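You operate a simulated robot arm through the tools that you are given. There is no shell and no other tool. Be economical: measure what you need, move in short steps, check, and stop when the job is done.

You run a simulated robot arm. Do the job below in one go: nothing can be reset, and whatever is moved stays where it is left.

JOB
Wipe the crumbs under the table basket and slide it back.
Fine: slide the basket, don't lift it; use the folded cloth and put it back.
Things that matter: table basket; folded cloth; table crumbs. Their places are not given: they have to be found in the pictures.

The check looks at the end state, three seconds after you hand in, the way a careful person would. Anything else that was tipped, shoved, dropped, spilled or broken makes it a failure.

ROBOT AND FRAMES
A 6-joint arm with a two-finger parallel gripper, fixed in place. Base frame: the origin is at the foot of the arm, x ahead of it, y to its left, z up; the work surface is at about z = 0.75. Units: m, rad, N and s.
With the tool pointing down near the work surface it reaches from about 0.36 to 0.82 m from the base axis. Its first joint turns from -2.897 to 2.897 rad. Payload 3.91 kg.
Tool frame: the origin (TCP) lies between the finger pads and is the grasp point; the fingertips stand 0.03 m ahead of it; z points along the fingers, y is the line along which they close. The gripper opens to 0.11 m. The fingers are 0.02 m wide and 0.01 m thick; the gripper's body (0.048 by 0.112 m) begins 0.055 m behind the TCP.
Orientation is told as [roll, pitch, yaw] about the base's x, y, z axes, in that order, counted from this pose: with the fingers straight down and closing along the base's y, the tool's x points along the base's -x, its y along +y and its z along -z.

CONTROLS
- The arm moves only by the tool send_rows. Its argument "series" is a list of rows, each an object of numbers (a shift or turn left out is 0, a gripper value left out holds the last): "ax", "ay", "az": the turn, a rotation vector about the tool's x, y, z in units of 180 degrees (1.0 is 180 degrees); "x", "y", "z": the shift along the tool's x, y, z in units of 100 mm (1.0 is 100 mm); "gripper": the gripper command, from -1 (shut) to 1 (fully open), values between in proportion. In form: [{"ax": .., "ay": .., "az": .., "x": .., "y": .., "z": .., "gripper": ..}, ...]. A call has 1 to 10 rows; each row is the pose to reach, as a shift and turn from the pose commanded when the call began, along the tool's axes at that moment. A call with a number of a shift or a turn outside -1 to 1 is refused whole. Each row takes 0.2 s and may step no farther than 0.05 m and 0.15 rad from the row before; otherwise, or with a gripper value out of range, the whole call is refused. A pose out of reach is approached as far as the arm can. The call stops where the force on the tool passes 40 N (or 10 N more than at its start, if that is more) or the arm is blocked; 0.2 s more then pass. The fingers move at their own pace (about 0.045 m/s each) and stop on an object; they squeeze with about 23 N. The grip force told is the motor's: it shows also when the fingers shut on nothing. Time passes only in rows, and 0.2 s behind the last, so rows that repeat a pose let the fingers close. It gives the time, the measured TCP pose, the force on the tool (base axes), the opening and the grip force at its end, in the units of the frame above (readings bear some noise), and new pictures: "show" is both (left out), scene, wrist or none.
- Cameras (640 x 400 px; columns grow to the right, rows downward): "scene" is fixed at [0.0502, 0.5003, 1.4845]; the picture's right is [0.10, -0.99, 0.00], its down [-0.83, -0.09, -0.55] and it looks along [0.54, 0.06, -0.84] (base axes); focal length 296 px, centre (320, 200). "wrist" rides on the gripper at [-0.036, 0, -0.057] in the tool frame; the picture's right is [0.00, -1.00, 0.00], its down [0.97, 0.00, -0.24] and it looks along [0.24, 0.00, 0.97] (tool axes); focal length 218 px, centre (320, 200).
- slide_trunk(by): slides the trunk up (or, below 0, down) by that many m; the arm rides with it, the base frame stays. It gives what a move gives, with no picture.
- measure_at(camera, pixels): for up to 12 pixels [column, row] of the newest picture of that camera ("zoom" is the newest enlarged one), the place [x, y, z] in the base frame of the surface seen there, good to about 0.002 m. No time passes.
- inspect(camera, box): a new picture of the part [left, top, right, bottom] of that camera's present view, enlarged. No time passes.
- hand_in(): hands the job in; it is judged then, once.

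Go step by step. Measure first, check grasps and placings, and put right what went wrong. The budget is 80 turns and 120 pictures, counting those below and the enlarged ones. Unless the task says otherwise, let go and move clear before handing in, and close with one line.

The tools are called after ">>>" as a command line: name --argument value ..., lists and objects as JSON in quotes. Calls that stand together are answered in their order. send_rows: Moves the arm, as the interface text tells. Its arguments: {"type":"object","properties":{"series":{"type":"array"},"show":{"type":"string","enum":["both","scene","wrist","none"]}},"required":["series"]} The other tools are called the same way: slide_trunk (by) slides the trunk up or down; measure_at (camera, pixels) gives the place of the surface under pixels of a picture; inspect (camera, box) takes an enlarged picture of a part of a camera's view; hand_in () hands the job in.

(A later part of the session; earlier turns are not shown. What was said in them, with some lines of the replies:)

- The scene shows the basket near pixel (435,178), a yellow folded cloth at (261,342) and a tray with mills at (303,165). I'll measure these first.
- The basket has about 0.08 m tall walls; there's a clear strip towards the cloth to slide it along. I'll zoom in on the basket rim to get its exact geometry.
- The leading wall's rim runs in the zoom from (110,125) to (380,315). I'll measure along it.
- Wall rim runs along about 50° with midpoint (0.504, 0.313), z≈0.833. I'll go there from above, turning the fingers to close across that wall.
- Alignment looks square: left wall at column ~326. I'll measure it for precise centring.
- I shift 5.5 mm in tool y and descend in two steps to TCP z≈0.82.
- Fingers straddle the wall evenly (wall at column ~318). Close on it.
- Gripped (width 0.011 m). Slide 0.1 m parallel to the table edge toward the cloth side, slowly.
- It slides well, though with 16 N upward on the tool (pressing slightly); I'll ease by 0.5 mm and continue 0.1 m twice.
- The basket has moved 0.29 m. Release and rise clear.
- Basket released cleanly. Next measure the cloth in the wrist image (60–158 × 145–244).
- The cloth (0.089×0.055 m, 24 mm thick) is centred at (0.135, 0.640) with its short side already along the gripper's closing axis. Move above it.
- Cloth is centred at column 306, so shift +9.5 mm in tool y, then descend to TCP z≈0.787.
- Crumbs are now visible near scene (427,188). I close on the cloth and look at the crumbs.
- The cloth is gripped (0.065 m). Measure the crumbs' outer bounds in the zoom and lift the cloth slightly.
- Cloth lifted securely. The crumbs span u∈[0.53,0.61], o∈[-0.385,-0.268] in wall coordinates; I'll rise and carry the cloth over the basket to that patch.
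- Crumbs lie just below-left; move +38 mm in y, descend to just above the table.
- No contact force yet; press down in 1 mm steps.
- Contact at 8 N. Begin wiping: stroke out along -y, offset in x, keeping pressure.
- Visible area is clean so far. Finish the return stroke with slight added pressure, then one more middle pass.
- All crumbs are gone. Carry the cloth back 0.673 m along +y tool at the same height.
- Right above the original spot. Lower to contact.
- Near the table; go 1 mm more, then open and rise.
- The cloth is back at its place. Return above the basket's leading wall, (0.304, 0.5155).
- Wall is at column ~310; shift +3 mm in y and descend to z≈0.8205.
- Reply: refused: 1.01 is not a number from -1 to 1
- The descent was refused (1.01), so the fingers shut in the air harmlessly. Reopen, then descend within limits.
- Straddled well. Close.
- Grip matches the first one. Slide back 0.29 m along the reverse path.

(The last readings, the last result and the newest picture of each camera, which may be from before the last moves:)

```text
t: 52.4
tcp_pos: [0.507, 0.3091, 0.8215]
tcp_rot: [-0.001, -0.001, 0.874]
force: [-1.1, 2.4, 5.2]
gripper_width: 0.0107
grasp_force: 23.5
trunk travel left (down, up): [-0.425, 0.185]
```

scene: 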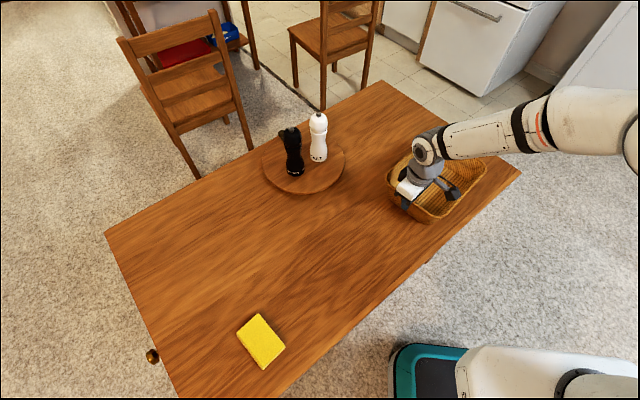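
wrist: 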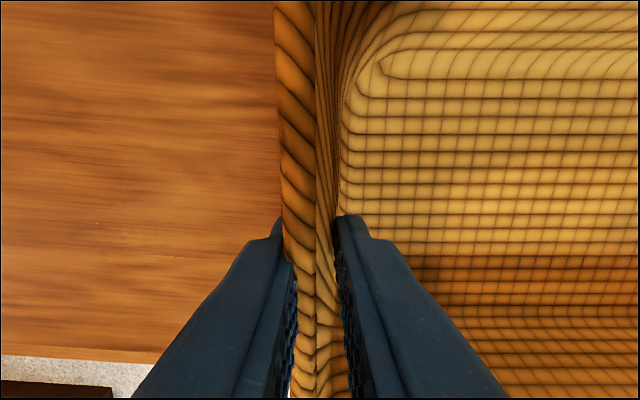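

Very close to the original. Release and rise, then compare against original measurements.

>>> send_rows --series '[{"gripper": 0.2}, {"gripper": 0.2}, {"gripper": 0.2}, {"gripper": 0.2}, {"z": -0.3}, {"z": -0.6}, {"z": -1.0}]' --show "none"

>>> send_rows --series '[{"z": -0.35, "gripper": 1}, {"z": -0.7}, {"z": -1.0}]' --show "none"

>>> send_rows --series '[{"z": -0.35}, {"z": -0.7}, {"z": -0.8}, {"z": -0.8}]' --show "both"

>>> inspect --camera "scene" --box '[360, 110, 520, 240]'

>>> inspect --camera "scene" --box '[380, 165, 460, 225]'

```text
t: 54.0
tcp_pos: [0.5054, 0.305, 0.9208]
tcp_rot: [-0.001, 0.0, 0.874]
force: [-0.3, 0.4, -0.3]
gripper_width: 0.0662
grasp_force: 0.0
trunk travel left (down, up): [-0.425, 0.185]
```

```text
t: 54.8
tcp_pos: [0.5062, 0.3055, 1.0216]
tcp_rot: [0.0, 0.0, 0.873]
force: [0.1, -1.2, 0.3]
gripper_width: 0.1099
grasp_force: 0.1
trunk travel left (down, up): [-0.425, 0.185]
```

```text
t: 55.8
tcp_pos: [0.5064, 0.3066, 1.101]
tcp_rot: [0.0, 0.0, 0.873]
force: [-0.3, -0.2, -0.6]
gripper_width: 0.1102
grasp_force: 0.0
trunk travel left (down, up): [-0.425, 0.185]
```

scene: 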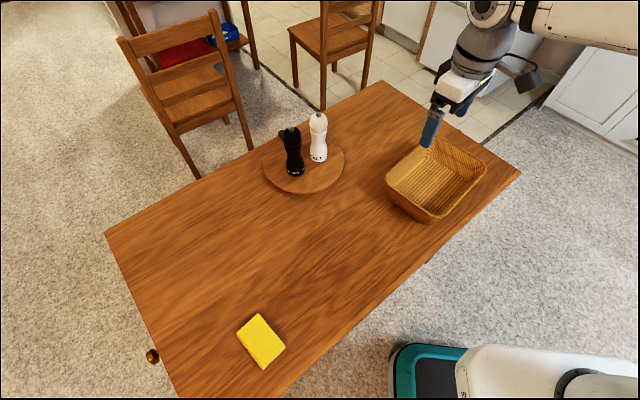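
wrist: 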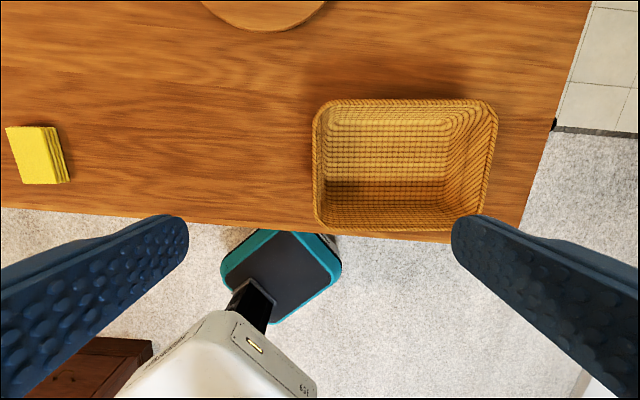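

```text
3.08 times, centred on (440, 175) of scene
```

zoom: 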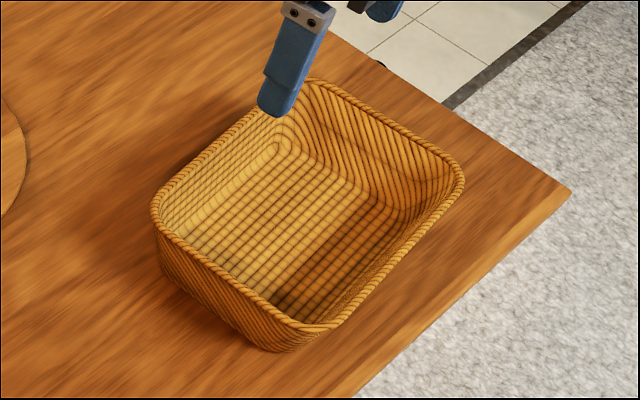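

```text
6.67 times, centred on (420, 195) of scene
```

zoom: 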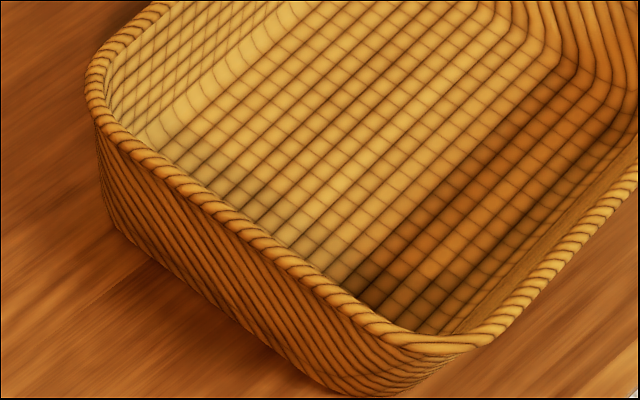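

The basket rim matches the original picture to within a few zoom pixels, about 1–3 mm. The cloth is back at (261,342), the tray is untouched, no crumbs are visible and the gripper is clear, so I'm handing in.

>>> hand_in

```text
The job is handed in.
```

The crumbs are wiped up, the basket is slid back to within about 3 mm of where it was, and the cloth is back in its place; the job is handed in.
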